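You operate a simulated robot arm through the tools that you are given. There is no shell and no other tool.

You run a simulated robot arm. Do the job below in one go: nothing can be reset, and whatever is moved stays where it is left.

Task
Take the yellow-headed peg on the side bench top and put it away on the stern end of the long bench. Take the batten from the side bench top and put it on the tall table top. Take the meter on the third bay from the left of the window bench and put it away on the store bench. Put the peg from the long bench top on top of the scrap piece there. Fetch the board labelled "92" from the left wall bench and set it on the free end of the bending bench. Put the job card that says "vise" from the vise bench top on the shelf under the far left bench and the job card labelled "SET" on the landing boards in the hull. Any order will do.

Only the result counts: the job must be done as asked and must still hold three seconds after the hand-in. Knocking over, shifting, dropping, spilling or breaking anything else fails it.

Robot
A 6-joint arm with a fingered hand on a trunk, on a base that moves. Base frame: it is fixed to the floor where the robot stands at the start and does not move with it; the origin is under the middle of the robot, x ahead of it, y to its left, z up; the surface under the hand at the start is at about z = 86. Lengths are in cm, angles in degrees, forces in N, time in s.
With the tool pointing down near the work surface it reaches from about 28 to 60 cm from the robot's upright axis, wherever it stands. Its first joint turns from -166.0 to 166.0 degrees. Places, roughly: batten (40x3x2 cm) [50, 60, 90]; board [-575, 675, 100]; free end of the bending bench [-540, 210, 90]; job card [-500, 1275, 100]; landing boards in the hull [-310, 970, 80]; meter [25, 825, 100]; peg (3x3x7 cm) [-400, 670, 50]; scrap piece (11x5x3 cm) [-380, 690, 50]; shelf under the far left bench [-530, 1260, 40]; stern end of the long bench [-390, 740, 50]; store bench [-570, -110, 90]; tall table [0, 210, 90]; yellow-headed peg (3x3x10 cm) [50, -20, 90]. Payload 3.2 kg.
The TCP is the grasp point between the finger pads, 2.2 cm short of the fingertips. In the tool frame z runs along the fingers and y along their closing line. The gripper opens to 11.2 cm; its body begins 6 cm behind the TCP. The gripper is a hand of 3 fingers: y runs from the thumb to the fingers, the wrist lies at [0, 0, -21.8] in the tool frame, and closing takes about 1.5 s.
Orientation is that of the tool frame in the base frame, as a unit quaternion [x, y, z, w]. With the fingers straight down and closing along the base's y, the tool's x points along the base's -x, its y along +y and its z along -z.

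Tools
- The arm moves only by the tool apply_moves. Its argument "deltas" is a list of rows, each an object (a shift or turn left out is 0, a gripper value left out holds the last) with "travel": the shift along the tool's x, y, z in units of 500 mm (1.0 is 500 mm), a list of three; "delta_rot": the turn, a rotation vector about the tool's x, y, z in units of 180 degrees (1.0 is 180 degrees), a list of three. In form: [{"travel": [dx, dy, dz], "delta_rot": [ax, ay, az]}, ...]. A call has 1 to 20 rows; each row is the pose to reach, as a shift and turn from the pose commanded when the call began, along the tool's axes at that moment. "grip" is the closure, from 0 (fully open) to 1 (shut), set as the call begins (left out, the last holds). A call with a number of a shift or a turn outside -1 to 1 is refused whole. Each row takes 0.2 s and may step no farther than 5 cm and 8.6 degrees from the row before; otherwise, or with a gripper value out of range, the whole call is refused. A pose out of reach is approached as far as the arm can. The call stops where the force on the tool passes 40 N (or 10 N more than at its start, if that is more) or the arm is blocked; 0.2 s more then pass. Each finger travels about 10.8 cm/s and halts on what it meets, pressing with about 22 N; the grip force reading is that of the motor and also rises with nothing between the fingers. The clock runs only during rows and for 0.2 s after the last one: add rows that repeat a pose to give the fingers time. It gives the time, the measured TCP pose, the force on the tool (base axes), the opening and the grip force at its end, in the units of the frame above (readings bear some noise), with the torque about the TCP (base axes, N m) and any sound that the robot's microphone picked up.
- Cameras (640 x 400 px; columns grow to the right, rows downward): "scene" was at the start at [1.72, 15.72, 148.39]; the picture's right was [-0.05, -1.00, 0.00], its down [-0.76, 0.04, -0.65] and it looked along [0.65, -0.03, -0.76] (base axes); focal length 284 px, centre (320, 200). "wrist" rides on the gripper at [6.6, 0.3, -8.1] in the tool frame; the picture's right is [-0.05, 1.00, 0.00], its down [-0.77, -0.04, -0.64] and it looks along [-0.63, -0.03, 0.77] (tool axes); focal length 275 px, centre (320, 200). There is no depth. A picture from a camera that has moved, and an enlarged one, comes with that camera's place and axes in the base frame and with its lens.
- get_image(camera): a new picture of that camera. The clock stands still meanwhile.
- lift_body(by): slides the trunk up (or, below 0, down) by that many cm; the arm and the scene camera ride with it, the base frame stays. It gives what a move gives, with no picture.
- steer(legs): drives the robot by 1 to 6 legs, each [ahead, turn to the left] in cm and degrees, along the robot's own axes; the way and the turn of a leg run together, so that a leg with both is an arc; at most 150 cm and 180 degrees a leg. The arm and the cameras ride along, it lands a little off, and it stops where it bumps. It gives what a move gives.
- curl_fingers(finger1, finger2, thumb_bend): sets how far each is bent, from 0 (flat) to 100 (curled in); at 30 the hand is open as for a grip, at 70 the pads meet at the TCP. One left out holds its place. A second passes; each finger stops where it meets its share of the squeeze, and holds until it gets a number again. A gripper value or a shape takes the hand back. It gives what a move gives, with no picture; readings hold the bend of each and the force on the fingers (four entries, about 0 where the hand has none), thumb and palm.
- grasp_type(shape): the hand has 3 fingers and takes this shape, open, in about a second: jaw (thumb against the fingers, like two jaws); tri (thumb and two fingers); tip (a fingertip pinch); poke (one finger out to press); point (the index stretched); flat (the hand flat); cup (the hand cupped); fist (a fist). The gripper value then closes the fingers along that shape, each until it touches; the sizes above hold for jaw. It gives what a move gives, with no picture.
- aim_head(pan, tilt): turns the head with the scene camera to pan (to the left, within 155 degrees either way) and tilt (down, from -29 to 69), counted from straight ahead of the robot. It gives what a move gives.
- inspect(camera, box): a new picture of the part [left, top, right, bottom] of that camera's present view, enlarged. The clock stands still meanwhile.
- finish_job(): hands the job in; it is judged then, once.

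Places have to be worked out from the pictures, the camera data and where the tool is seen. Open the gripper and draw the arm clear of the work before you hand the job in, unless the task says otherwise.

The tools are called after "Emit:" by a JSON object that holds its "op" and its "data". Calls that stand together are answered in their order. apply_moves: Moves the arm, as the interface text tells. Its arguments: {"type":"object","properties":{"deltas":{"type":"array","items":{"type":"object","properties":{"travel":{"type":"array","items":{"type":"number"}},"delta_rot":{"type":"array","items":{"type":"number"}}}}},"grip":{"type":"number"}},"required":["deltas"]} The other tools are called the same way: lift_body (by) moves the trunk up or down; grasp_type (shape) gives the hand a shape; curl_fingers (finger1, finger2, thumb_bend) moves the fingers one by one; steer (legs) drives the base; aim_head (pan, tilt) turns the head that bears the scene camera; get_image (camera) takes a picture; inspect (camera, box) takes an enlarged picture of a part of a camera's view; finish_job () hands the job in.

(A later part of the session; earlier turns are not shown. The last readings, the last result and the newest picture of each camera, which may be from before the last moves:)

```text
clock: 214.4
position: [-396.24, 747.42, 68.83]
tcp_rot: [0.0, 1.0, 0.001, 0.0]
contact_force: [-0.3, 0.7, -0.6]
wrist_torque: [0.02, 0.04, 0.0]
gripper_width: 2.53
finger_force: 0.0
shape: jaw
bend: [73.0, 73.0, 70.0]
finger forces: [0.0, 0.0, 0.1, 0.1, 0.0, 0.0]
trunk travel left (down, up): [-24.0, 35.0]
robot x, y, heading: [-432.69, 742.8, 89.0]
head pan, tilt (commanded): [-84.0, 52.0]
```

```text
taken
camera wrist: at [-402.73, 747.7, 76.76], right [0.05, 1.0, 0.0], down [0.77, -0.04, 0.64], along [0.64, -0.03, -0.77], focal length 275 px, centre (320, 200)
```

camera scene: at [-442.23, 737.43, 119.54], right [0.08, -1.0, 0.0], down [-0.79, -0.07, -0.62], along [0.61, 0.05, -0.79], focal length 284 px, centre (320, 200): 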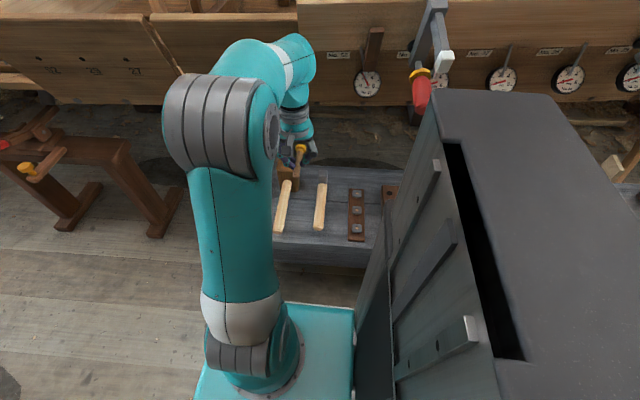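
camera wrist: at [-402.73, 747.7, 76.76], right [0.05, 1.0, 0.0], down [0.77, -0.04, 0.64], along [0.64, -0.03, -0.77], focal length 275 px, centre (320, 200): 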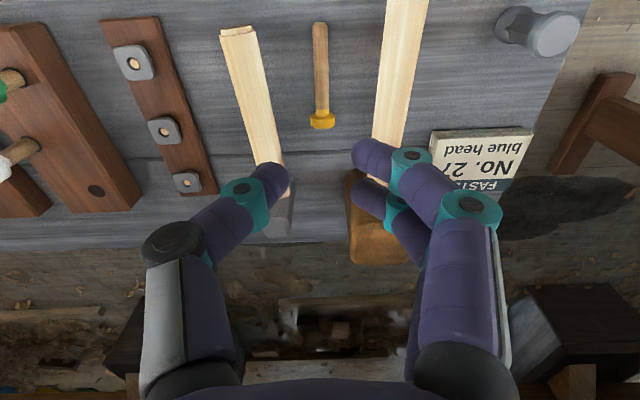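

The yellow-headed peg rests between the hammer and mallet on the stern end. I swing the hand back to the front before driving, so the arm stays clear of the hull clamps.

Emit:
{"op": "apply_moves", "data": {"deltas": [{"travel": [0.0176, 0.0932, 0]}, {"travel": [0.0472, 0.1838, 0]}, {"travel": [0.0882, 0.2698, 0]}, {"travel": [0.14, 0.3498, 0]}, {"travel": [0.2014, 0.4224, 0]}, {"travel": [0.2718, 0.4868, 0]}, {"travel": [0.3496, 0.5416, 0]}, {"travel": [0.434, 0.5858, 0]}, {"travel": [0.5232, 0.6188, 0]}, {"travel": [0.616, 0.6402, 0]}, {"travel": [0.7108, 0.6496, 0]}], "grip": 0}}

Emit:
{"op": "steer", "data": {"legs": [[0, 3], [-62, 0], [0, -2]]}}

Emit:
{"op": "aim_head", "data": {"pan": -85, "tilt": 40}}

Emit:
{"op": "get_image", "data": {"camera": "scene"}}

Emit:
{"op": "aim_head", "data": {"pan": -60, "tilt": 40}}

Emit:
{"op": "get_image", "data": {"camera": "scene"}}

```text
clock: 216.8
position: [-431.45, 779.69, 68.68]
tcp_rot: [0.0, 1.0, 0.001, 0.0]
contact_force: [-0.4, -0.2, 0.0]
wrist_torque: [0.02, -0.01, 0.04]
gripper_width: 11.19
finger_force: 0.0
shape: jaw
bend: [30.0, 30.0, 30.0]
finger forces: [0.0, 0.0, 0.0, 0.0, 0.0, 0.0]
trunk travel left (down, up): [-24.0, 35.0]
robot x, y, heading: [-432.93, 742.9, 89.2]
head pan, tilt (commanded): [-84.0, 52.0]
```

```text
clock: 221.1
position: [-429.94, 717.83, 68.72]
tcp_rot: [-0.009, 1.0, 0.0, 0.001]
contact_force: [-0.3, -0.9, -0.3]
wrist_torque: [-0.01, 0.03, 0.01]
gripper_width: 11.19
finger_force: 0.1
shape: jaw
bend: [30.0, 30.0, 30.0]
finger forces: [0.1, 0.1, 0.1, 0.1, 0.0, 0.0]
trunk travel left (down, up): [-24.0, 35.0]
robot x, y, heading: [-431.3, 680.99, 89.6]
head pan, tilt (commanded): [-84.0, 52.0]
```

```text
clock: 221.9
position: [-429.96, 717.76, 68.84]
tcp_rot: [-0.009, 1.0, 0.001, 0.001]
contact_force: [-0.2, 0.0, 0.3]
wrist_torque: [-0.03, 0.04, -0.01]
gripper_width: 11.2
finger_force: 0.0
shape: jaw
bend: [30.0, 30.0, 30.0]
finger forces: [0.1, 0.1, 0.0, 0.0, 0.0, 0.1]
trunk travel left (down, up): [-24.0, 35.0]
robot x, y, heading: [-430.89, 680.84, 89.8]
head pan, tilt (commanded): [-85.0, 40.0]
```

```text
taken
camera scene: at [-439.08, 675.21, 121.22], right [0.09, -1.0, 0.0], down [-0.64, -0.05, -0.77], along [0.76, 0.07, -0.64], focal length 284 px, centre (320, 200)
```

scene: 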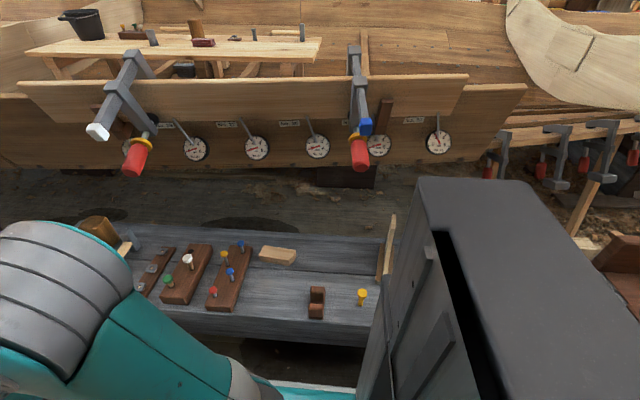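

```text
clock: 222.8
position: [-429.96, 717.68, 68.79]
tcp_rot: [-0.008, 1.0, 0.001, 0.001]
contact_force: [-0.7, -1.1, 0.3]
wrist_torque: [0.0, -0.01, -0.01]
gripper_width: 11.19
finger_force: 0.1
shape: jaw
bend: [30.0, 30.0, 30.0]
finger forces: [0.0, 0.1, 0.0, 0.0, 0.1, 0.0]
trunk travel left (down, up): [-24.0, 35.0]
robot x, y, heading: [-430.91, 680.6, 89.9]
head pan, tilt (commanded): [-60.0, 40.0]
```

```text
taken
camera scene: at [-440.17, 678.72, 121.23], right [0.5, -0.87, 0.0], down [-0.56, -0.32, -0.77], along [0.66, 0.38, -0.64], focal length 284 px, centre (320, 200)
```

scene: 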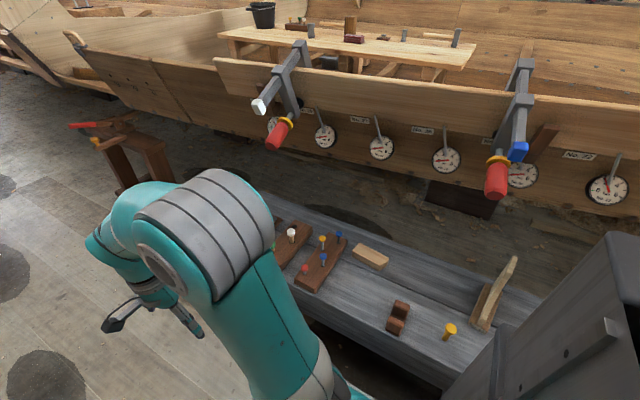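

The views confirm clamp lower ends at z≈85 (x≈-385..-391), the yellow peg at ≈[-396,667] and the scrap at ≈[-383.4,693]. I swing the half-open hand to the right at a tight radius and z≈65, stopping short of the peg.

Emit:
{"op": "apply_moves", "data": {"deltas": [{"travel": [-0.0558, -0.0129, 0.016]}, {"travel": [-0.1414, -0.0387, 0.032]}, {"travel": [-0.2181, -0.0837, 0.048]}, {"travel": [-0.2867, -0.1368, 0.064]}, {"travel": [-0.346, -0.1964, 0.08]}, {"travel": [-0.4194, -0.2558, 0.08]}, {"travel": [-0.4835, -0.3252, 0.08]}, {"travel": [-0.5371, -0.4029, 0.08]}, {"travel": [-0.579, -0.4874, 0.08]}, {"travel": [-0.6085, -0.5771, 0.08]}, {"travel": [-0.6248, -0.67, 0.08]}, {"travel": [-0.6277, -0.7644, 0.08], "delta_rot": [0, 0, 0.002]}, {"travel": [-0.6172, -0.8581, 0.08], "delta_rot": [0, 0, 0.004]}, {"travel": [-0.5934, -0.9495, 0.08], "delta_rot": [0, 0, 0.005]}], "grip": 0.4}}

Emit:
{"op": "get_image", "data": {"camera": "wrist"}}

Emit:
{"op": "aim_head", "data": {"pan": -85, "tilt": 40}}

Emit:
{"op": "get_image", "data": {"camera": "scene"}}

```text
clock: 225.8
position: [-399.61, 670.79, 64.68]
tcp_rot: [-0.002, 1.0, 0.001, 0.0]
contact_force: [-0.8, 0.2, 1.4]
wrist_torque: [0.04, -0.01, -0.02]
gripper_width: 6.75
finger_force: 0.1
shape: jaw
bend: [71.0, 71.0, 71.0]
finger forces: [0.0, 0.0, 0.1, 0.0, 0.0, 0.0]
trunk travel left (down, up): [-24.0, 35.0]
robot x, y, heading: [-430.86, 681.12, 89.8]
head pan, tilt (commanded): [-60.0, 40.0]
```

```text
taken
camera wrist: at [-406.04, 671.14, 72.74], right [0.04, 1.0, 0.0], down [0.77, -0.03, 0.64], along [0.64, -0.03, -0.77], focal length 275 px, centre (320, 200)
```

wrist: 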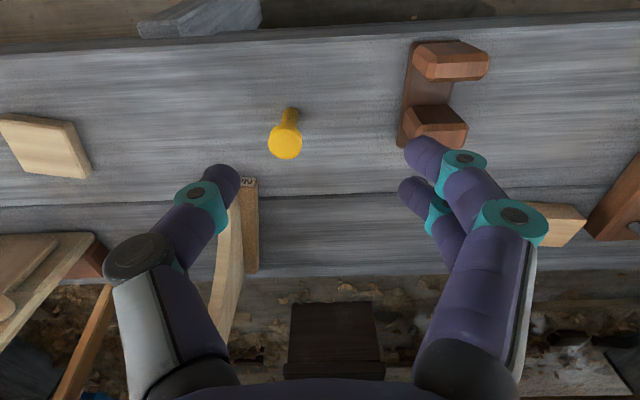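

```text
clock: 226.6
position: [-399.53, 670.9, 64.86]
tcp_rot: [-0.001, 1.0, 0.001, 0.0]
contact_force: [1.1, -0.9, -0.3]
wrist_torque: [0.0, 0.0, 0.03]
gripper_width: 6.77
finger_force: 0.0
shape: jaw
bend: [71.0, 71.0, 71.0]
finger forces: [0.0, 0.1, 0.0, 0.0, 0.1, 0.0]
trunk travel left (down, up): [-24.0, 35.0]
robot x, y, heading: [-431.31, 681.19, 89.9]
head pan, tilt (commanded): [-85.0, 40.0]
```

```text
taken
camera scene: at [-439.07, 675.21, 121.23], right [0.09, -1.0, 0.0], down [-0.64, -0.06, -0.77], along [0.76, 0.07, -0.64], focal length 284 px, centre (320, 200)
```

scene: 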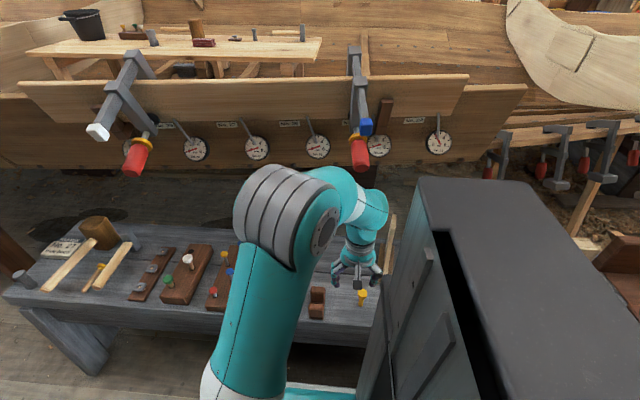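

Peg pinned down at [-396.6,668.1]. I centre above it at z≈62 and check.

Emit:
{"op": "apply_moves", "data": {"deltas": [{"travel": [-0.03, -0.0275, 0.02]}, {"travel": [-0.06, -0.055, 0.05]}]}}

Emit:
{"op": "get_image", "data": {"camera": "wrist"}}

```text
clock: 227.2
position: [-396.31, 668.16, 62.04]
tcp_rot: [-0.001, 1.0, 0.001, 0.001]
contact_force: [-0.2, -0.4, -0.6]
wrist_torque: [-0.04, -0.02, -0.03]
gripper_width: 6.77
finger_force: 0.1
shape: jaw
bend: [71.0, 71.0, 71.0]
finger forces: [0.0, 0.1, 0.0, 0.1, 0.0, 0.0]
trunk travel left (down, up): [-24.0, 35.0]
robot x, y, heading: [-431.18, 680.76, 89.8]
head pan, tilt (commanded): [-85.0, 40.0]
```

```text
taken
camera wrist: at [-402.91, 668.37, 70.11], right [0.04, 1.0, 0.0], down [0.77, -0.03, 0.64], along [0.64, -0.03, -0.77], focal length 275 px, centre (320, 200)
```

wrist: 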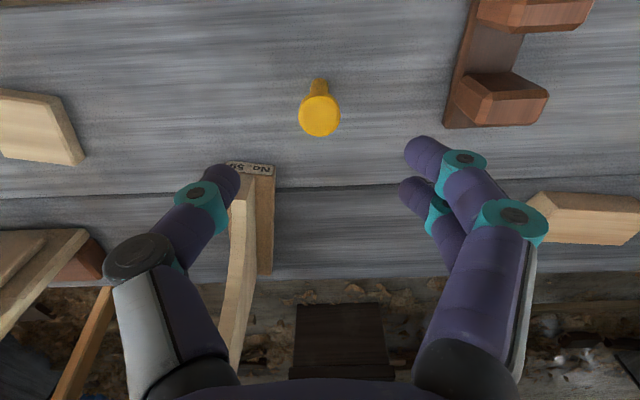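

Aligned. I descend so the pads reach the peg's head (TCP z≈54.2).

Emit:
{"op": "apply_moves", "data": {"deltas": [{"travel": [0.006, -0.001, 0.05]}, {"travel": [0.006, -0.001, 0.1]}, {"travel": [0.006, -0.001, 0.14]}, {"travel": [0.006, -0.001, 0.156]}]}}

Emit:
{"op": "get_image", "data": {"camera": "wrist"}}

```text
clock: 228.2
position: [-396.87, 668.11, 54.27]
tcp_rot: [-0.001, 1.0, 0.001, 0.001]
contact_force: [0.3, -0.1, -0.2]
wrist_torque: [0.01, -0.01, 0.02]
gripper_width: 6.79
finger_force: 0.1
shape: jaw
bend: [71.0, 71.0, 71.0]
finger forces: [0.0, 0.0, 0.0, 0.1, 0.1, 0.0]
trunk travel left (down, up): [-24.0, 35.0]
robot x, y, heading: [-430.84, 681.04, 90.0]
head pan, tilt (commanded): [-85.0, 40.0]
```

```text
taken
camera wrist: at [-403.33, 668.35, 62.35], right [0.04, 1.0, 0.0], down [0.77, -0.04, 0.64], along [0.64, -0.03, -0.77], focal length 275 px, centre (320, 200)
```

wrist: 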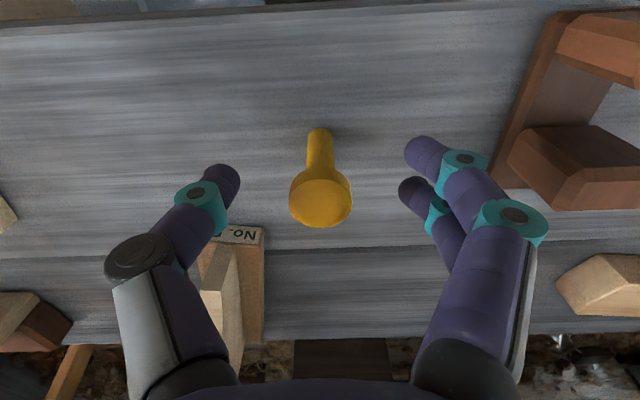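

The head is centred between the pads. I close the hand on it.

Emit:
{"op": "apply_moves", "data": {"deltas": [{"travel": [0.003, 0, 0]}, {"travel": [0.003, 0, 0]}, {"travel": [0.003, 0, 0]}, {"travel": [0.003, 0, 0]}, {"travel": [0.003, 0, 0]}, {"travel": [0.003, 0, 0]}, {"travel": [0.003, 0, 0]}], "grip": 1}}

Emit:
{"op": "get_image", "data": {"camera": "wrist"}}

```text
clock: 229.8
position: [-396.98, 667.94, 54.39]
tcp_rot: [-0.001, 1.0, 0.001, 0.0]
contact_force: [-0.3, 0.9, -0.1]
wrist_torque: [0.0, -0.01, -0.03]
gripper_width: 0.32
finger_force: 21.8
shape: jaw
bend: [67.0, 72.0, 72.0]
finger forces: [0.1, 10.1, 0.1, 0.1, 16.6, 0.0]
trunk travel left (down, up): [-24.0, 35.0]
robot x, y, heading: [-430.64, 680.82, 90.0]
head pan, tilt (commanded): [-85.0, 40.0]
```

```text
taken
camera wrist: at [-403.44, 668.33, 62.36], right [0.04, 1.0, 0.0], down [0.77, -0.04, 0.64], along [0.64, -0.03, -0.77], focal length 275 px, centre (320, 200)
```

wrist: 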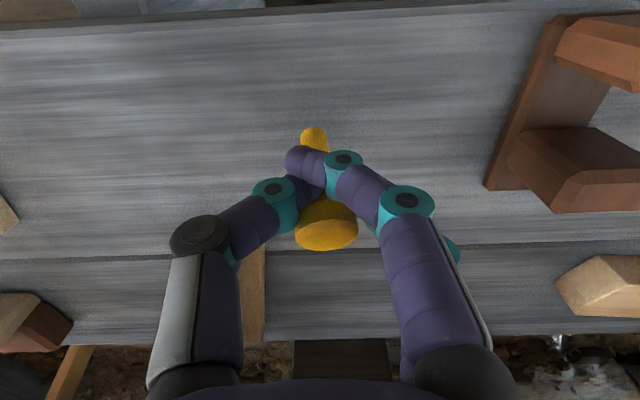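

Again the pinch is lopsided (finger 1 unloaded) and the peg leans, so I won't carry it this way. I open the hand gently and see whether the peg stands or lies down.

Emit:
{"op": "apply_moves", "data": {"deltas": [{"travel": [0, 0, 0]}, {"travel": [0, 0, 0]}, {"travel": [0, 0, 0]}, {"travel": [0, 0, 0]}], "grip": 0.4}}

Emit:
{"op": "get_image", "data": {"camera": "wrist"}}

```text
clock: 230.8
position: [-397.02, 667.97, 54.4]
tcp_rot: [-0.001, 1.0, 0.0, 0.0]
contact_force: [0.0, -0.8, 0.0]
wrist_torque: [-0.02, 0.01, -0.01]
gripper_width: 6.7
finger_force: 0.1
shape: jaw
bend: [71.0, 71.0, 71.0]
finger forces: [0.0, 0.0, 0.0, 0.1, 0.1, 0.0]
trunk travel left (down, up): [-24.0, 35.0]
robot x, y, heading: [-431.36, 680.86, 90.1]
head pan, tilt (commanded): [-85.0, 40.0]
```

```text
taken
camera wrist: at [-403.44, 668.33, 62.36], right [0.04, 1.0, 0.0], down [0.77, -0.04, 0.64], along [0.64, -0.03, -0.77], focal length 275 px, centre (320, 200)
```

wrist: 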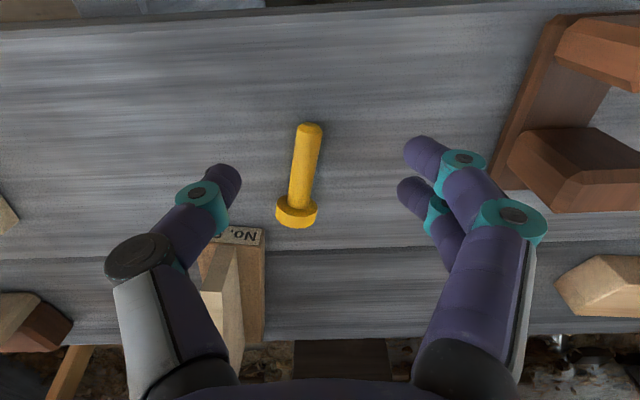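

The peg has tipped over and lies with its foot at about [-397.2,667.4] and head at [-391.9,666.2], still safely on the bench. I'll grip it across the shaft as with the first peg: rotate 13° clockwise and centre over the shaft.

Emit:
{"op": "apply_moves", "data": {"deltas": [{"travel": [0, 0, -0.03]}, {"travel": [-0.02, -0.011, -0.03], "delta_rot": [0, 0, 0.036]}, {"travel": [-0.042, -0.022, -0.03], "delta_rot": [0, 0, 0.072]}], "grip": 0.4}}

Emit:
{"op": "get_image", "data": {"camera": "wrist"}}

```text
clock: 231.6
position: [-394.83, 666.99, 55.89]
tcp_rot: [0.113, 0.994, 0.0, 0.0]
contact_force: [-0.5, 0.2, -0.2]
wrist_torque: [-0.02, 0.0, 0.04]
gripper_width: 6.69
finger_force: 0.1
shape: jaw
bend: [71.0, 71.0, 71.0]
finger forces: [0.1, 0.0, 0.1, 0.0, 0.0, 0.0]
trunk travel left (down, up): [-24.0, 35.0]
robot x, y, heading: [-430.94, 681.13, 89.9]
head pan, tilt (commanded): [-85.0, 40.0]
```

```text
taken
camera wrist: at [-401.06, 668.77, 63.9], right [0.27, 0.96, 0.0], down [0.74, -0.21, 0.64], along [0.61, -0.17, -0.77], focal length 275 px, centre (320, 200)
```

wrist: 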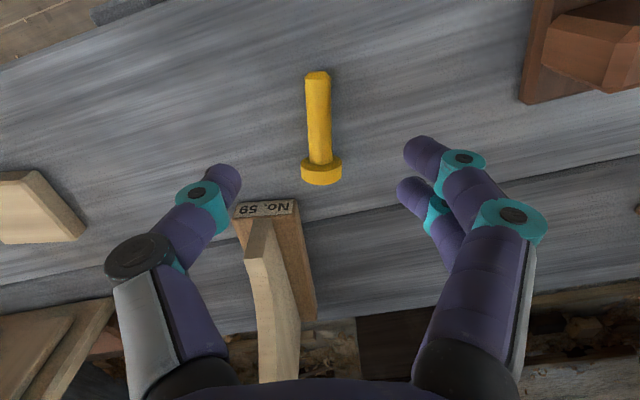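

Shaft is centred and aligned. I descend to z≈50.7 and close.

Emit:
{"op": "apply_moves", "data": {"deltas": [{"travel": [0.002, -0.001, 0.05]}, {"travel": [0.002, -0.001, 0.085]}, {"travel": [0.002, -0.001, 0.103]}]}}

Emit:
{"op": "apply_moves", "data": {"deltas": [{"travel": [0, 0, 0]}, {"travel": [0, 0, 0]}, {"travel": [0, 0, 0]}, {"travel": [0, 0, 0]}, {"travel": [0, 0, 0]}, {"travel": [0, 0, 0]}, {"travel": [0, 0, 0]}], "grip": 1}}

Emit:
{"op": "get_image", "data": {"camera": "wrist"}}

```text
clock: 232.4
position: [-394.94, 666.95, 50.7]
tcp_rot: [0.111, 0.994, 0.0, 0.0]
contact_force: [0.1, -0.1, 0.0]
wrist_torque: [-0.04, -0.02, 0.04]
gripper_width: 6.72
finger_force: 0.0
shape: jaw
bend: [71.0, 71.0, 71.0]
finger forces: [0.0, 0.0, 0.0, 0.1, 0.0, 0.0]
trunk travel left (down, up): [-24.0, 35.0]
robot x, y, heading: [-431.34, 681.24, 89.9]
head pan, tilt (commanded): [-85.0, 40.0]
```

```text
clock: 234.0
position: [-394.96, 666.95, 50.77]
tcp_rot: [0.111, 0.994, 0.001, 0.0]
contact_force: [-0.7, -0.5, 0.8]
wrist_torque: [-0.01, -0.02, 0.03]
gripper_width: 0.78
finger_force: 22.5
shape: jaw
bend: [71.0, 71.0, 70.0]
finger forces: [9.0, 9.5, 0.1, 0.0, 19.1, 0.1]
trunk travel left (down, up): [-24.0, 35.0]
robot x, y, heading: [-430.93, 680.75, 89.8]
head pan, tilt (commanded): [-85.0, 40.0]
```

```text
taken
camera wrist: at [-401.23, 668.72, 58.71], right [0.27, 0.96, 0.0], down [0.74, -0.21, 0.64], along [0.61, -0.17, -0.77], focal length 275 px, centre (320, 200)
```

wrist: 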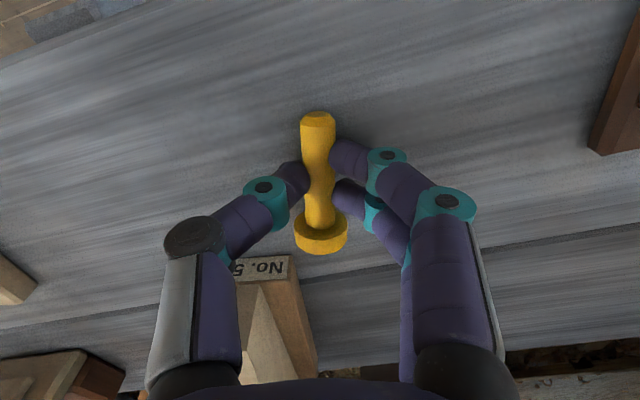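

Firm three-point grip. I lift, carry it along the near side past the U-rest, turning the hand so the peg lies along the scrap, and stop above the scrap at z≈62.

Emit:
{"op": "apply_moves", "data": {"deltas": [{"travel": [0, 0, -0.075]}, {"travel": [0, 0, -0.15]}, {"travel": [0, 0, -0.225]}, {"travel": [0.015, 0.056, -0.225], "delta_rot": [0, 0, 0.0472]}, {"travel": [0.03, 0.111, -0.225], "delta_rot": [0, 0, 0.0944]}, {"travel": [0.045, 0.167, -0.225], "delta_rot": [0, 0, 0.1416]}, {"travel": [0.06, 0.222, -0.225], "delta_rot": [0, 0, 0.1888]}, {"travel": [0.076, 0.278, -0.225], "delta_rot": [0, 0, 0.236]}, {"travel": [0.091, 0.333, -0.225], "delta_rot": [0, 0, 0.2832]}, {"travel": [0.106, 0.389, -0.225], "delta_rot": [0, 0, 0.3304]}, {"travel": [0.121, 0.444, -0.225], "delta_rot": [0, 0, 0.3776]}]}}

Emit:
{"op": "get_image", "data": {"camera": "wrist"}}

Emit:
{"op": "get_image", "data": {"camera": "scene"}}

```text
clock: 236.4
position: [-395.67, 689.92, 61.97]
tcp_rot: [0.649, 0.761, 0.002, -0.001]
contact_force: [0.6, -0.4, 0.2]
wrist_torque: [-0.01, -0.03, 0.04]
gripper_width: 0.76
finger_force: 21.9
shape: jaw
bend: [71.0, 71.0, 70.0]
finger forces: [9.2, 9.3, 0.0, 0.1, 18.6, 0.0]
trunk travel left (down, up): [-24.0, 35.0]
robot x, y, heading: [-430.7, 681.12, 90.1]
head pan, tilt (commanded): [-85.0, 40.0]
```

```text
taken
camera wrist: at [-396.36, 696.63, 69.97], right [0.99, 0.11, 0.0], down [0.09, -0.77, 0.64], along [0.07, -0.63, -0.77], focal length 275 px, centre (320, 200)
```

wrist: 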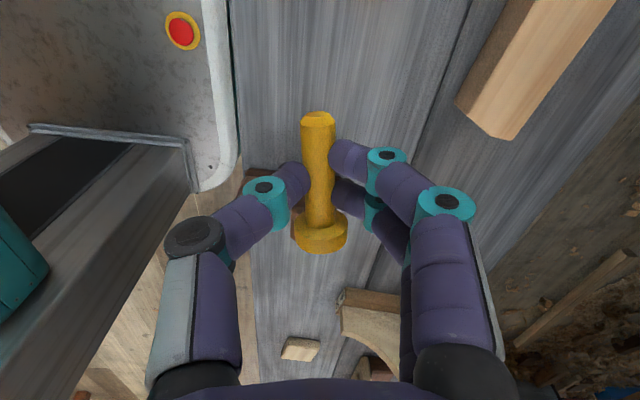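

```text
taken
camera scene: at [-439.07, 675.2, 121.23], right [0.09, -1.0, 0.0], down [-0.64, -0.05, -0.77], along [0.76, 0.07, -0.64], focal length 284 px, centre (320, 200)
```

scene: 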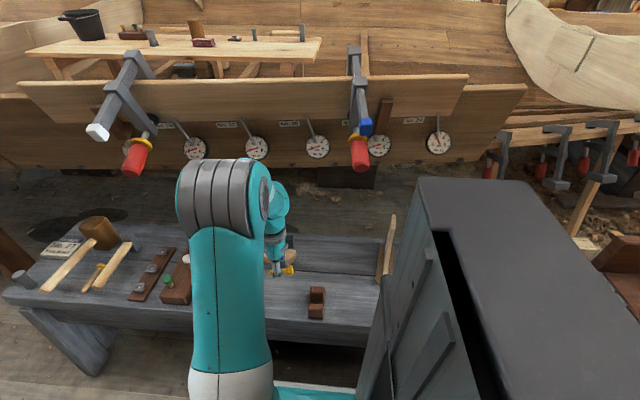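

The scrap is visible at the upper right of the wrist view. I zoom in to fix its outline.

Emit:
{"op": "inspect", "data": {"camera": "wrist", "box": [400, 0, 640, 170]}}

```text
2.35 times, centred on (520, 85) of wrist
camera zoom: at [-396.36, 696.63, 69.97], right [0.99, 0.11, 0.0], down [0.09, -0.77, 0.64], along [0.07, -0.63, -0.77], focal length 648 px, centre (-151, 471)
```

zoom: 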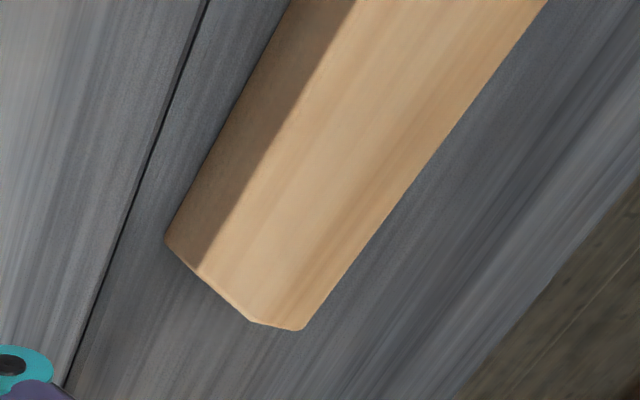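

The scrap's top spans x≈-384.8…-380.3, y≈688.7…699.5 (centre ≈[-382.4,694.2]). I move over it at z≈58, keeping clear of the hull.

Emit:
{"op": "apply_moves", "data": {"deltas": [{"travel": [0.014, 0.069, 0.02]}, {"travel": [0.028, 0.138, 0.04]}, {"travel": [0.041, 0.207, 0.06]}, {"travel": [0.055, 0.276, 0.08]}]}}

Emit:
{"op": "get_image", "data": {"camera": "wrist"}}

Emit:
{"op": "get_image", "data": {"camera": "scene"}}

```text
clock: 237.4
position: [-382.53, 694.89, 58.07]
tcp_rot: [0.648, 0.762, 0.001, 0.001]
contact_force: [0.1, -0.2, -1.4]
wrist_torque: [0.03, 0.01, 0.01]
gripper_width: 0.79
finger_force: 22.3
shape: jaw
bend: [71.0, 71.0, 70.0]
finger forces: [9.0, 9.2, 0.0, 0.1, 18.5, 0.1]
trunk travel left (down, up): [-24.0, 35.0]
robot x, y, heading: [-430.91, 680.75, 90.3]
head pan, tilt (commanded): [-85.0, 40.0]
```

```text
taken
camera wrist: at [-383.18, 701.38, 66.01], right [0.99, 0.11, 0.0], down [0.09, -0.77, 0.64], along [0.07, -0.63, -0.77], focal length 275 px, centre (320, 200)
```

wrist: 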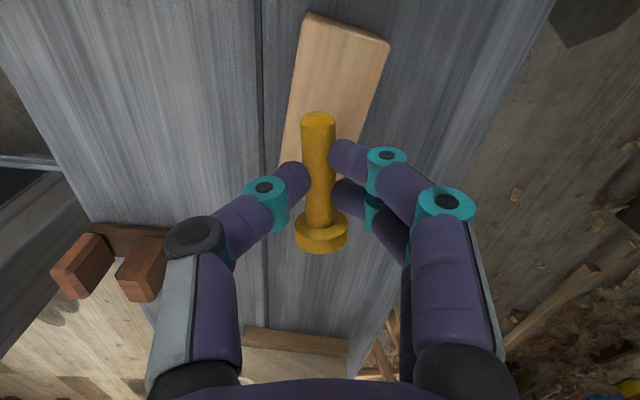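

```text
taken
camera scene: at [-439.08, 675.2, 121.23], right [0.08, -1.0, 0.0], down [-0.64, -0.05, -0.77], along [0.76, 0.07, -0.64], focal length 284 px, centre (320, 200)
```

scene: 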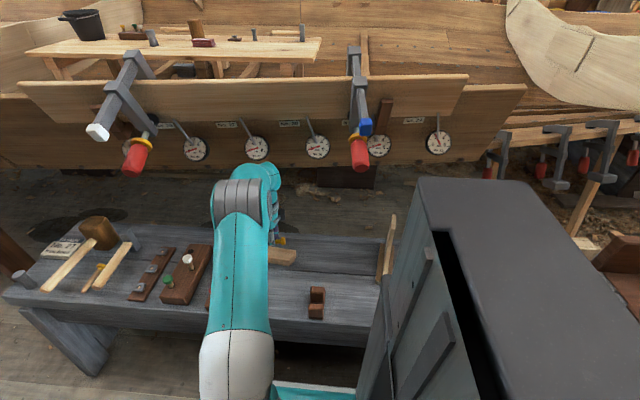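

The peg is over the scrap's centreline but about 16° skewed to it. I try 10° more of clockwise rotation for margin, staying at this height.

Emit:
{"op": "apply_moves", "data": {"deltas": [{"travel": [0, 0, 0], "delta_rot": [0, 0, 0.028]}, {"travel": [0, 0, 0], "delta_rot": [0, 0, 0.056]}]}}

Emit:
{"op": "get_image", "data": {"camera": "wrist"}}

```text
clock: 238.0
position: [-382.58, 694.84, 57.92]
tcp_rot: [0.713, 0.701, 0.001, 0.001]
contact_force: [0.3, 0.0, 0.1]
wrist_torque: [0.0, 0.0, 0.02]
gripper_width: 0.75
finger_force: 21.9
shape: jaw
bend: [71.0, 71.0, 70.0]
finger forces: [9.0, 9.2, 0.0, 0.1, 18.5, 0.1]
trunk travel left (down, up): [-24.0, 35.0]
robot x, y, heading: [-430.95, 680.75, 89.9]
head pan, tilt (commanded): [-85.0, 40.0]
```

```text
taken
camera wrist: at [-382.11, 701.45, 66.0], right [1.0, -0.06, 0.0], down [-0.05, -0.77, 0.64], along [-0.04, -0.63, -0.77], focal length 275 px, centre (320, 200)
```

wrist: 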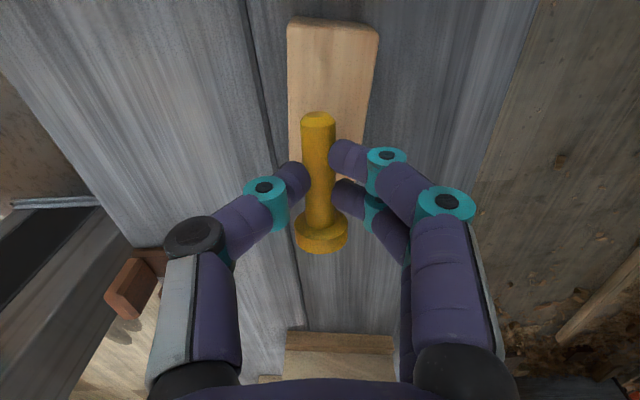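

Now only ~6° off. I shift 4 mm toward the scrap's centreline and descend to just above contact.

Emit:
{"op": "apply_moves", "data": {"deltas": [{"travel": [0, 0.009, 0.03]}, {"travel": [0, 0.009, 0.06]}]}}

Emit:
{"op": "apply_moves", "data": {"deltas": [{"travel": [0, 0, 0.006]}]}}

Emit:
{"op": "apply_moves", "data": {"deltas": [{"travel": [0, 0, 0.006]}]}}

Emit:
{"op": "apply_moves", "data": {"deltas": [{"travel": [0, 0, 0.004]}]}}

```text
clock: 238.6
position: [-382.35, 694.7, 55.06]
tcp_rot: [0.713, 0.701, 0.001, 0.0]
contact_force: [-0.1, 0.0, -0.3]
wrist_torque: [0.04, -0.03, 0.01]
gripper_width: 0.79
finger_force: 21.6
shape: jaw
bend: [71.0, 71.0, 70.0]
finger forces: [9.0, 9.3, 0.0, 0.1, 18.5, 0.0]
trunk travel left (down, up): [-24.0, 35.0]
robot x, y, heading: [-431.19, 680.91, 89.9]
head pan, tilt (commanded): [-85.0, 40.0]
```

```text
clock: 239.0
position: [-382.24, 694.8, 54.77]
tcp_rot: [0.713, 0.701, 0.0, -0.001]
contact_force: [0.1, -0.1, 0.0]
wrist_torque: [0.01, -0.01, 0.0]
gripper_width: 0.76
finger_force: 22.3
shape: jaw
bend: [71.0, 71.0, 70.0]
finger forces: [9.0, 9.3, 0.0, 0.0, 18.5, 0.0]
trunk travel left (down, up): [-24.0, 35.0]
robot x, y, heading: [-430.57, 680.99, 89.9]
head pan, tilt (commanded): [-85.0, 40.0]
```

```text
clock: 239.4
position: [-382.46, 694.74, 54.34]
tcp_rot: [0.712, 0.702, 0.001, 0.0]
contact_force: [0.2, 0.2, 0.7]
wrist_torque: [0.0, -0.02, -0.02]
gripper_width: 0.78
finger_force: 21.7
shape: jaw
bend: [71.0, 71.0, 70.0]
finger forces: [9.1, 9.3, 0.0, 0.1, 18.5, 0.1]
trunk travel left (down, up): [-24.0, 35.0]
robot x, y, heading: [-431.13, 680.94, 89.8]
head pan, tilt (commanded): [-85.0, 40.0]
```

```text
clock: 239.8
position: [-382.21, 694.82, 54.4]
tcp_rot: [0.713, 0.702, 0.002, 0.0]
contact_force: [0.0, 0.4, -0.2]
wrist_torque: [0.0, 0.01, 0.02]
gripper_width: 0.74
finger_force: 21.7
shape: jaw
bend: [71.0, 71.0, 70.0]
finger forces: [9.0, 9.4, 0.0, 0.1, 18.5, 0.0]
trunk travel left (down, up): [-24.0, 35.0]
robot x, y, heading: [-430.93, 681.28, 90.0]
head pan, tilt (commanded): [-85.0, 40.0]
```

Emit:
{"op": "apply_moves", "data": {"deltas": [{"travel": [0, 0, 0.005]}]}}

Emit:
{"op": "apply_moves", "data": {"deltas": [{"travel": [0, 0, 0.004]}]}}

Emit:
{"op": "apply_moves", "data": {"deltas": [{"travel": [0, 0, 0.004]}]}}

Emit:
{"op": "get_image", "data": {"camera": "wrist"}}

```text
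clock: 240.2
position: [-382.33, 694.82, 54.0]
tcp_rot: [0.713, 0.701, 0.001, 0.0]
contact_force: [0.3, 0.4, 0.1]
wrist_torque: [0.02, 0.0, 0.02]
gripper_width: 0.77
finger_force: 21.9
shape: jaw
bend: [71.0, 71.0, 70.0]
finger forces: [9.0, 9.3, 0.0, 0.0, 18.5, 0.0]
trunk travel left (down, up): [-24.0, 35.0]
robot x, y, heading: [-430.89, 681.22, 89.9]
head pan, tilt (commanded): [-85.0, 40.0]
```

```text
clock: 240.6
position: [-382.25, 694.73, 53.84]
tcp_rot: [0.712, 0.702, 0.002, 0.0]
contact_force: [0.5, -0.6, -0.7]
wrist_torque: [0.0, -0.01, 0.0]
gripper_width: 0.79
finger_force: 22.2
shape: jaw
bend: [71.0, 71.0, 70.0]
finger forces: [9.0, 9.2, 0.0, 0.0, 18.5, 0.1]
trunk travel left (down, up): [-24.0, 35.0]
robot x, y, heading: [-431.16, 681.13, 90.0]
head pan, tilt (commanded): [-85.0, 40.0]
```

```text
clock: 241.0
position: [-382.15, 694.85, 53.76]
tcp_rot: [0.713, 0.702, 0.001, 0.001]
contact_force: [-2.2, -0.9, 7.6]
wrist_torque: [-0.04, 0.01, -0.01]
gripper_width: 0.77
finger_force: 21.8
shape: jaw
bend: [71.0, 71.0, 70.0]
finger forces: [10.1, 10.6, 0.1, 0.0, 22.0, 0.0]
trunk travel left (down, up): [-24.0, 35.0]
robot x, y, heading: [-430.67, 680.83, 89.9]
head pan, tilt (commanded): [-85.0, 40.0]
```

```text
taken
camera wrist: at [-381.7, 701.45, 61.72], right [1.0, -0.06, 0.0], down [-0.05, -0.77, 0.63], along [-0.04, -0.63, -0.77], focal length 275 px, centre (320, 200)
```

wrist: 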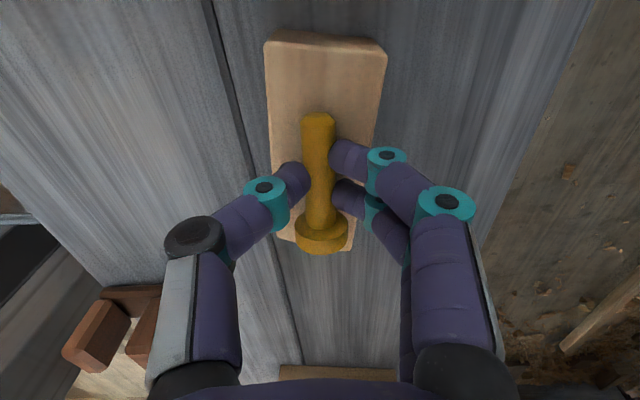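

The peg is on the scrap (7.6 N) with about 2 cm margin at each end. I ease up a touch and open in two stages.

Emit:
{"op": "apply_moves", "data": {"deltas": [{"travel": [0, 0, -0.002]}]}}

Emit:
{"op": "apply_moves", "data": {"deltas": [{"travel": [0, 0, 0]}, {"travel": [0, 0, 0]}, {"travel": [0, 0, 0]}], "grip": 0.87}}

Emit:
{"op": "get_image", "data": {"camera": "wrist"}}

```text
clock: 241.4
position: [-382.24, 694.84, 53.77]
tcp_rot: [0.713, 0.701, 0.001, 0.0]
contact_force: [-0.1, -0.6, 5.4]
wrist_torque: [-0.01, -0.03, 0.0]
gripper_width: 0.75
finger_force: 22.0
shape: jaw
bend: [71.0, 71.0, 70.0]
finger forces: [10.1, 10.6, 0.1, 0.0, 20.7, 0.1]
trunk travel left (down, up): [-24.0, 35.0]
robot x, y, heading: [-431.32, 680.78, 89.8]
head pan, tilt (commanded): [-85.0, 40.0]
```

```text
clock: 242.2
position: [-382.36, 694.9, 53.73]
tcp_rot: [0.712, 0.702, 0.001, 0.0]
contact_force: [0.0, -1.0, -0.7]
wrist_torque: [0.01, -0.01, 0.03]
gripper_width: 1.44
finger_force: 0.0
shape: jaw
bend: [72.0, 72.0, 70.0]
finger forces: [0.1, 0.0, 0.1, 0.1, 0.0, 0.1]
trunk travel left (down, up): [-24.0, 35.0]
robot x, y, heading: [-430.96, 681.03, 89.6]
head pan, tilt (commanded): [-85.0, 40.0]
```

```text
taken
camera wrist: at [-381.72, 701.48, 61.68], right [1.0, -0.06, 0.0], down [-0.05, -0.77, 0.64], along [-0.04, -0.63, -0.77], focal length 275 px, centre (320, 200)
```

wrist: 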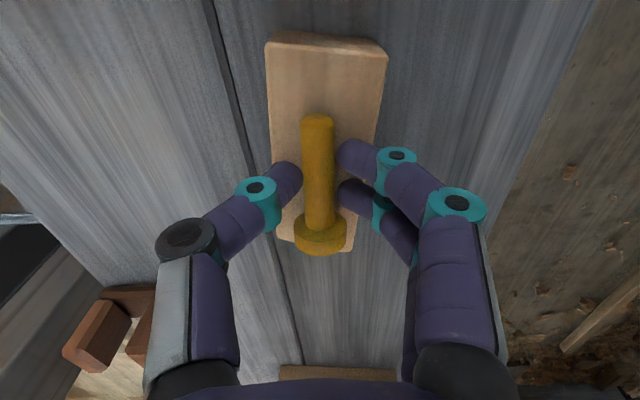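

Released and lying still on the scrap. I open a bit more and lift straight up.

Emit:
{"op": "apply_moves", "data": {"deltas": [{"travel": [0, 0, 0]}, {"travel": [0, 0, 0]}, {"travel": [0, 0, -0.02]}, {"travel": [0, 0, -0.07]}, {"travel": [0, 0, -0.12]}, {"travel": [0, 0, -0.16]}], "grip": 0.75}}

Emit:
{"op": "get_image", "data": {"camera": "wrist"}}

```text
clock: 243.6
position: [-382.25, 694.8, 61.75]
tcp_rot: [0.712, 0.702, 0.001, -0.001]
contact_force: [0.6, 1.1, 0.3]
wrist_torque: [0.05, 0.01, 0.0]
gripper_width: 2.77
finger_force: 0.1
shape: jaw
bend: [73.0, 73.0, 70.0]
finger forces: [0.0, 0.1, 0.0, 0.0, 0.0, 0.0]
trunk travel left (down, up): [-24.0, 35.0]
robot x, y, heading: [-431.08, 681.31, 89.7]
head pan, tilt (commanded): [-85.0, 40.0]
```

```text
taken
camera wrist: at [-381.77, 701.51, 69.69], right [1.0, -0.06, 0.0], down [-0.05, -0.77, 0.64], along [-0.04, -0.63, -0.77], focal length 275 px, centre (320, 200)
```

wrist: 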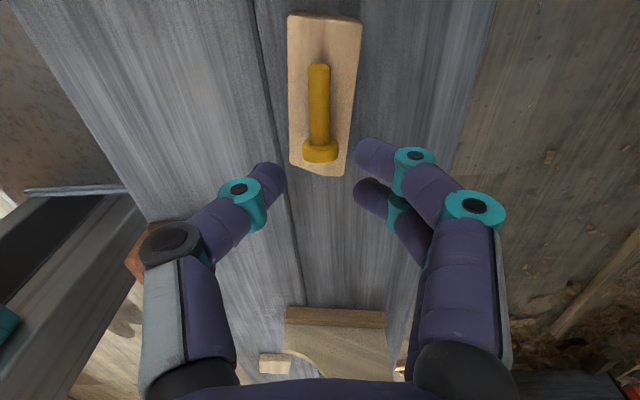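

Both long-bench pegs are placed. I draw the arm in and swing it back to the front (turning the wrist with it), then raise the trunk for the left wall bench.

Emit:
{"op": "apply_moves", "data": {"deltas": [{"travel": [-0.0279, -0.0932, -0.03]}, {"travel": [-0.0558, -0.1873, -0.06]}, {"travel": [-0.084, -0.2809, -0.08]}, {"travel": [0.001, -0.3121, -0.08], "delta_rot": [0, 0, -0.0472]}, {"travel": [0.081, -0.3532, -0.08], "delta_rot": [0, 0, -0.0944]}, {"travel": [0.1558, -0.4053, -0.08], "delta_rot": [0, 0, -0.1416]}, {"travel": [0.2236, -0.4652, -0.08], "delta_rot": [0, 0, -0.1888]}, {"travel": [0.2826, -0.5341, -0.08], "delta_rot": [0, 0, -0.236]}, {"travel": [0.3328, -0.6088, -0.08], "delta_rot": [0, 0, -0.2832]}, {"travel": [0.3732, -0.6894, -0.08], "delta_rot": [0, 0, -0.3304]}, {"travel": [0.4032, -0.7758, -0.08], "delta_rot": [0, 0, -0.3776]}, {"travel": [0.422, -0.8641, -0.08], "delta_rot": [0, 0, -0.4248]}, {"travel": [0.4308, -0.9542, -0.08], "delta_rot": [0, 0, -0.472]}]}}

Emit:
{"op": "lift_body", "data": {"by": 35}}

Emit:
{"op": "get_image", "data": {"camera": "scene"}}

```text
refused: row 1 steps farther than a row can; nothing moved
```

```text
clock: 247.1
position: [-382.35, 694.87, 96.59]
tcp_rot: [0.713, 0.701, 0.0, 0.0]
contact_force: [0.4, 0.3, 0.5]
wrist_torque: [0.0, 0.0, 0.0]
gripper_width: 2.78
finger_force: 0.0
shape: jaw
bend: [73.0, 73.0, 70.0]
finger forces: [0.1, 0.0, 0.1, 0.0, 0.0, 0.0]
trunk travel left (down, up): [-59.0, 0.0]
robot x, y, heading: [-431.02, 680.73, 89.8]
head pan, tilt (commanded): [-85.0, 40.0]
```

```text
taken
camera scene: at [-439.06, 675.21, 156.22], right [0.08, -1.0, 0.0], down [-0.64, -0.05, -0.77], along [0.76, 0.07, -0.64], focal length 284 px, centre (320, 200)
```

scene: 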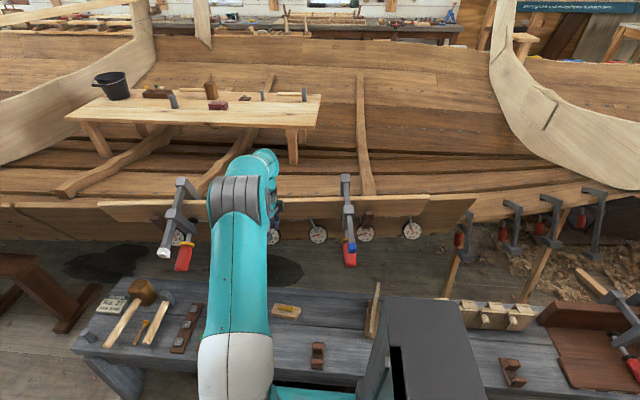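

The arm move was refused (a step slightly too long) but the trunk still rose; luckily the hand rose cleanly between the clamps. I now retract and swing with smaller steps.

Emit:
{"op": "apply_moves", "data": {"deltas": [{"travel": [-0.0252, -0.086, 0]}, {"travel": [-0.0504, -0.172, 0]}, {"travel": [-0.0766, -0.258, 0]}, {"travel": [-0.084, -0.2809, 0]}, {"travel": [0.001, -0.3121, 0], "delta_rot": [0, 0, -0.0472]}, {"travel": [0.081, -0.3532, 0], "delta_rot": [0, 0, -0.0944]}, {"travel": [0.1558, -0.4053, 0], "delta_rot": [0, 0, -0.1416]}, {"travel": [0.2236, -0.4652, 0], "delta_rot": [0, 0, -0.1888]}, {"travel": [0.2826, -0.5341, 0], "delta_rot": [0, 0, -0.236]}, {"travel": [0.3328, -0.6088, 0], "delta_rot": [0, 0, -0.2832]}, {"travel": [0.3732, -0.6894, 0], "delta_rot": [0, 0, -0.3304]}, {"travel": [0.4032, -0.7758, 0], "delta_rot": [0, 0, -0.3776]}, {"travel": [0.422, -0.8641, 0], "delta_rot": [0, 0, -0.4248]}, {"travel": [0.4308, -0.9542, 0], "delta_rot": [0, 0, -0.472]}]}}

Emit:
{"op": "get_image", "data": {"camera": "scene"}}

```text
clock: 250.1
position: [-429.71, 717.41, 96.63]
tcp_rot: [0.051, 0.999, 0.0, 0.001]
contact_force: [-0.2, 1.0, 0.6]
wrist_torque: [-0.02, -0.03, 0.02]
gripper_width: 2.79
finger_force: 0.0
shape: jaw
bend: [73.0, 73.0, 70.0]
finger forces: [0.0, 0.1, 0.0, 0.1, 0.1, 0.0]
trunk travel left (down, up): [-59.0, 0.0]
robot x, y, heading: [-430.7, 680.77, 90.1]
head pan, tilt (commanded): [-85.0, 40.0]
```

```text
taken
camera scene: at [-439.15, 675.22, 156.22], right [0.09, -1.0, 0.0], down [-0.64, -0.05, -0.77], along [0.76, 0.07, -0.64], focal length 284 px, centre (320, 200)
```

scene: 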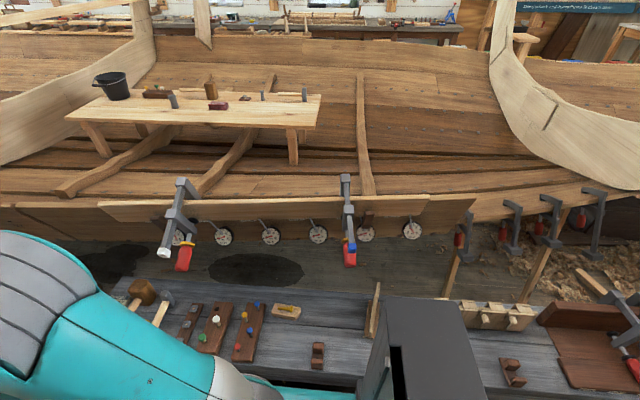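

Long bench is undisturbed. I raise the hand to travel height, then arc away from the long bench and go face the left wall bench near y≈679.

Emit:
{"op": "apply_moves", "data": {"deltas": [{"travel": [0, 0, -0.09]}, {"travel": [0, 0, -0.18]}, {"travel": [0, 0, -0.26]}]}}

Emit:
{"op": "steer", "data": {"legs": [[40, 40], [0, 85]]}}

Emit:
{"op": "aim_head", "data": {"pan": 0, "tilt": 35}}

Emit:
{"op": "get_image", "data": {"camera": "scene"}}

```text
clock: 250.9
position: [-429.65, 717.02, 109.75]
tcp_rot: [0.051, 0.999, 0.001, 0.001]
contact_force: [0.3, -0.6, -0.3]
wrist_torque: [-0.01, 0.0, 0.0]
gripper_width: 2.78
finger_force: 0.0
shape: jaw
bend: [73.0, 73.0, 70.0]
finger forces: [0.0, 0.1, 0.0, 0.1, 0.0, 0.0]
trunk travel left (down, up): [-59.0, 0.0]
robot x, y, heading: [-431.03, 680.82, 89.7]
head pan, tilt (commanded): [-85.0, 40.0]
```

```text
clock: 257.0
position: [-474.01, 696.81, 109.78]
tcp_rot: [0.866, -0.5, 0.0, 0.001]
contact_force: [-0.1, 0.9, 0.0]
wrist_torque: [-0.01, -0.03, -0.01]
gripper_width: 2.76
finger_force: 0.1
shape: jaw
bend: [73.0, 73.0, 70.0]
finger forces: [0.0, 0.0, 0.0, 0.0, 0.0, 0.1]
trunk travel left (down, up): [-59.0, 0.0]
robot x, y, heading: [-444.27, 717.05, -144.4]
head pan, tilt (commanded): [-85.0, 40.0]
```

```text
clock: 258.6
position: [-473.98, 696.79, 109.74]
tcp_rot: [0.865, -0.501, 0.0, 0.001]
contact_force: [-0.5, 0.1, -0.4]
wrist_torque: [0.02, -0.01, 0.02]
gripper_width: 2.77
finger_force: 0.2
shape: jaw
bend: [73.0, 73.0, 70.0]
finger forces: [0.0, 0.0, 0.0, 0.1, 0.1, 0.1]
trunk travel left (down, up): [-59.0, 0.0]
robot x, y, heading: [-444.2, 717.34, -144.3]
head pan, tilt (commanded): [0.0, 35.0]
```

```text
taken
camera scene: at [-436.69, 701.6, 156.98], right [-0.58, 0.81, 0.0], down [0.47, 0.33, -0.82], along [-0.67, -0.48, -0.57], focal length 284 px, centre (320, 200)
```

scene: 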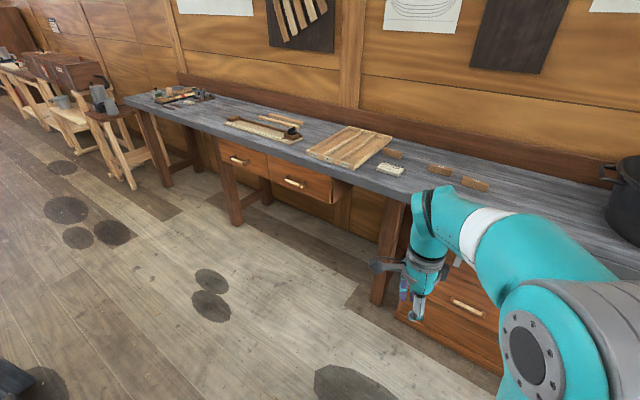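

Triangulating both views puts board "92" at about [-564.5,678.5] with its centre at z≈92. I drive in and face the bench squarely.

Emit:
{"op": "steer", "data": {"legs": [[66, 0], [0, -35.7], [10, 0]]}}

Emit:
{"op": "get_image", "data": {"camera": "scene"}}

Emit:
{"op": "get_image", "data": {"camera": "wrist"}}

```text
clock: 264.7
position: [-544.02, 679.3, 109.61]
tcp_rot: [-0.672, 0.741, 0.0, 0.0]
contact_force: [-1.2, 0.3, -0.1]
wrist_torque: [-0.01, -0.05, -0.03]
gripper_width: 2.79
finger_force: 0.0
shape: jaw
bend: [73.0, 73.0, 70.0]
finger forces: [0.0, 0.1, 0.1, 0.0, 0.0, 0.0]
trunk travel left (down, up): [-59.0, 0.0]
robot x, y, heading: [-507.82, 678.82, -179.6]
head pan, tilt (commanded): [0.0, 35.0]
```

```text
taken
camera scene: at [-510.71, 661.41, 156.98], right [0.0, 1.0, 0.0], down [0.57, 0.0, -0.82], along [-0.82, 0.0, -0.57], focal length 284 px, centre (320, 200)
```

scene: 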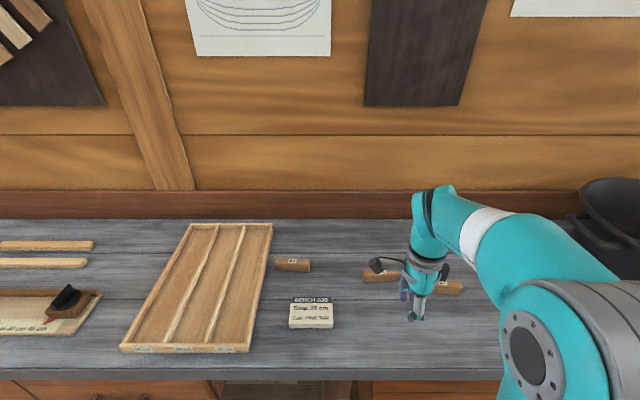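

```text
taken
camera wrist: at [-544.91, 672.75, 117.67], right [-0.99, 0.14, 0.0], down [0.11, 0.76, 0.64], along [0.09, 0.63, -0.77], focal length 275 px, centre (320, 200)
```

wrist: 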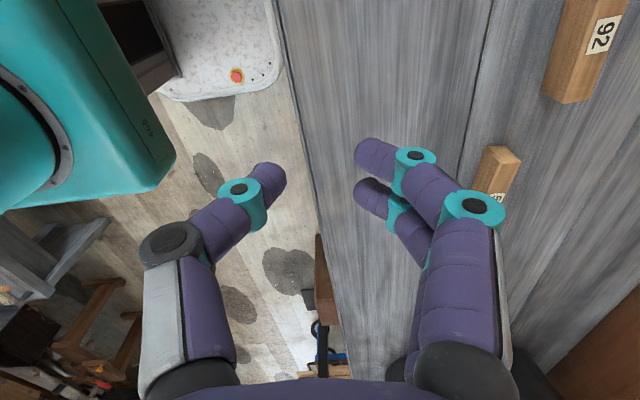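

Board "92" is in the wrist view's top-right corner. I zoom to fix its outline.

Emit:
{"op": "inspect", "data": {"camera": "wrist", "box": [460, 0, 640, 130]}}

Emit:
{"op": "inspect", "data": {"camera": "scene", "box": [250, 230, 500, 340]}}

```text
3.08 times, centred on (550, 65) of wrist
camera zoom: at [-544.91, 672.75, 117.67], right [-0.99, 0.14, 0.0], down [0.11, 0.76, 0.64], along [0.09, 0.63, -0.77], focal length 847 px, centre (-388, 615)
```

zoom: 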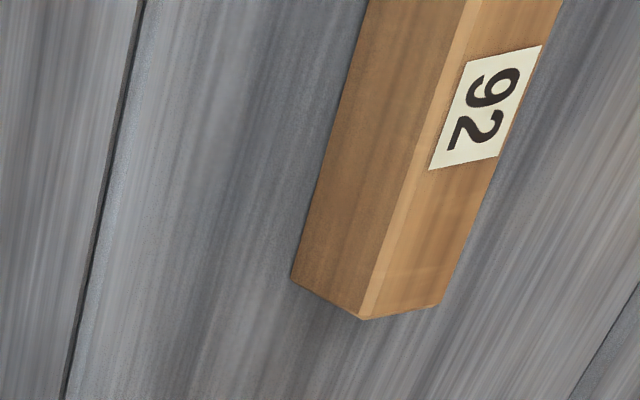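

```text
2.56 times, centred on (375, 285) of scene
camera zoom: at [-510.71, 661.41, 156.98], right [0.0, 1.0, 0.0], down [0.57, 0.0, -0.82], along [-0.82, 0.0, -0.57], focal length 727 px, centre (179, -18)
```

zoom: 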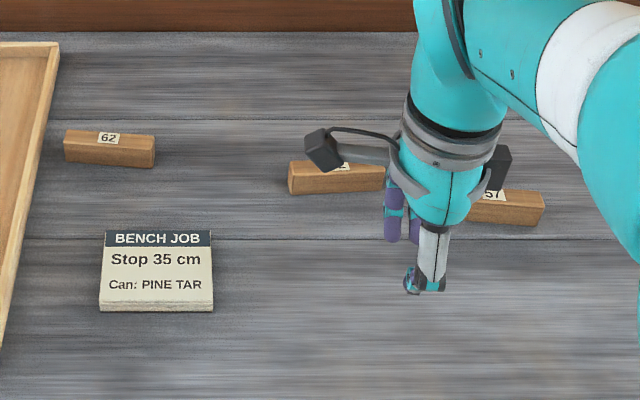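

Block "92" spans y 673.5–684.3 at x≈-564.4…-566.5, top z≈94. I roll 7 cm closer, then bring the half-open hand above it.

Emit:
{"op": "steer", "data": {"legs": [[7, 0]]}}

Emit:
{"op": "get_image", "data": {"camera": "wrist"}}

```text
clock: 265.7
position: [-550.94, 679.29, 109.54]
tcp_rot: [-0.672, 0.74, 0.001, 0.001]
contact_force: [-0.1, 1.2, -0.2]
wrist_torque: [0.02, -0.03, -0.02]
gripper_width: 2.75
finger_force: 0.1
shape: jaw
bend: [73.0, 73.0, 70.0]
finger forces: [0.1, 0.0, 0.0, 0.0, 0.0, 0.1]
trunk travel left (down, up): [-59.0, 0.0]
robot x, y, heading: [-514.67, 678.74, -179.8]
head pan, tilt (commanded): [0.0, 35.0]
```

```text
taken
camera wrist: at [-551.89, 672.7, 117.67], right [-0.99, 0.14, 0.0], down [0.11, 0.76, 0.64], along [0.09, 0.63, -0.77], focal length 275 px, centre (320, 200)
```

wrist: 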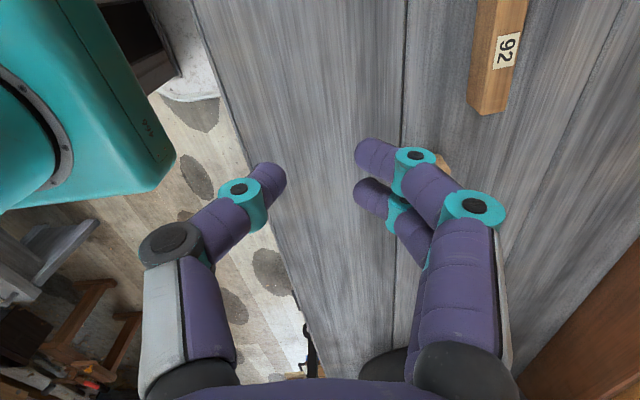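

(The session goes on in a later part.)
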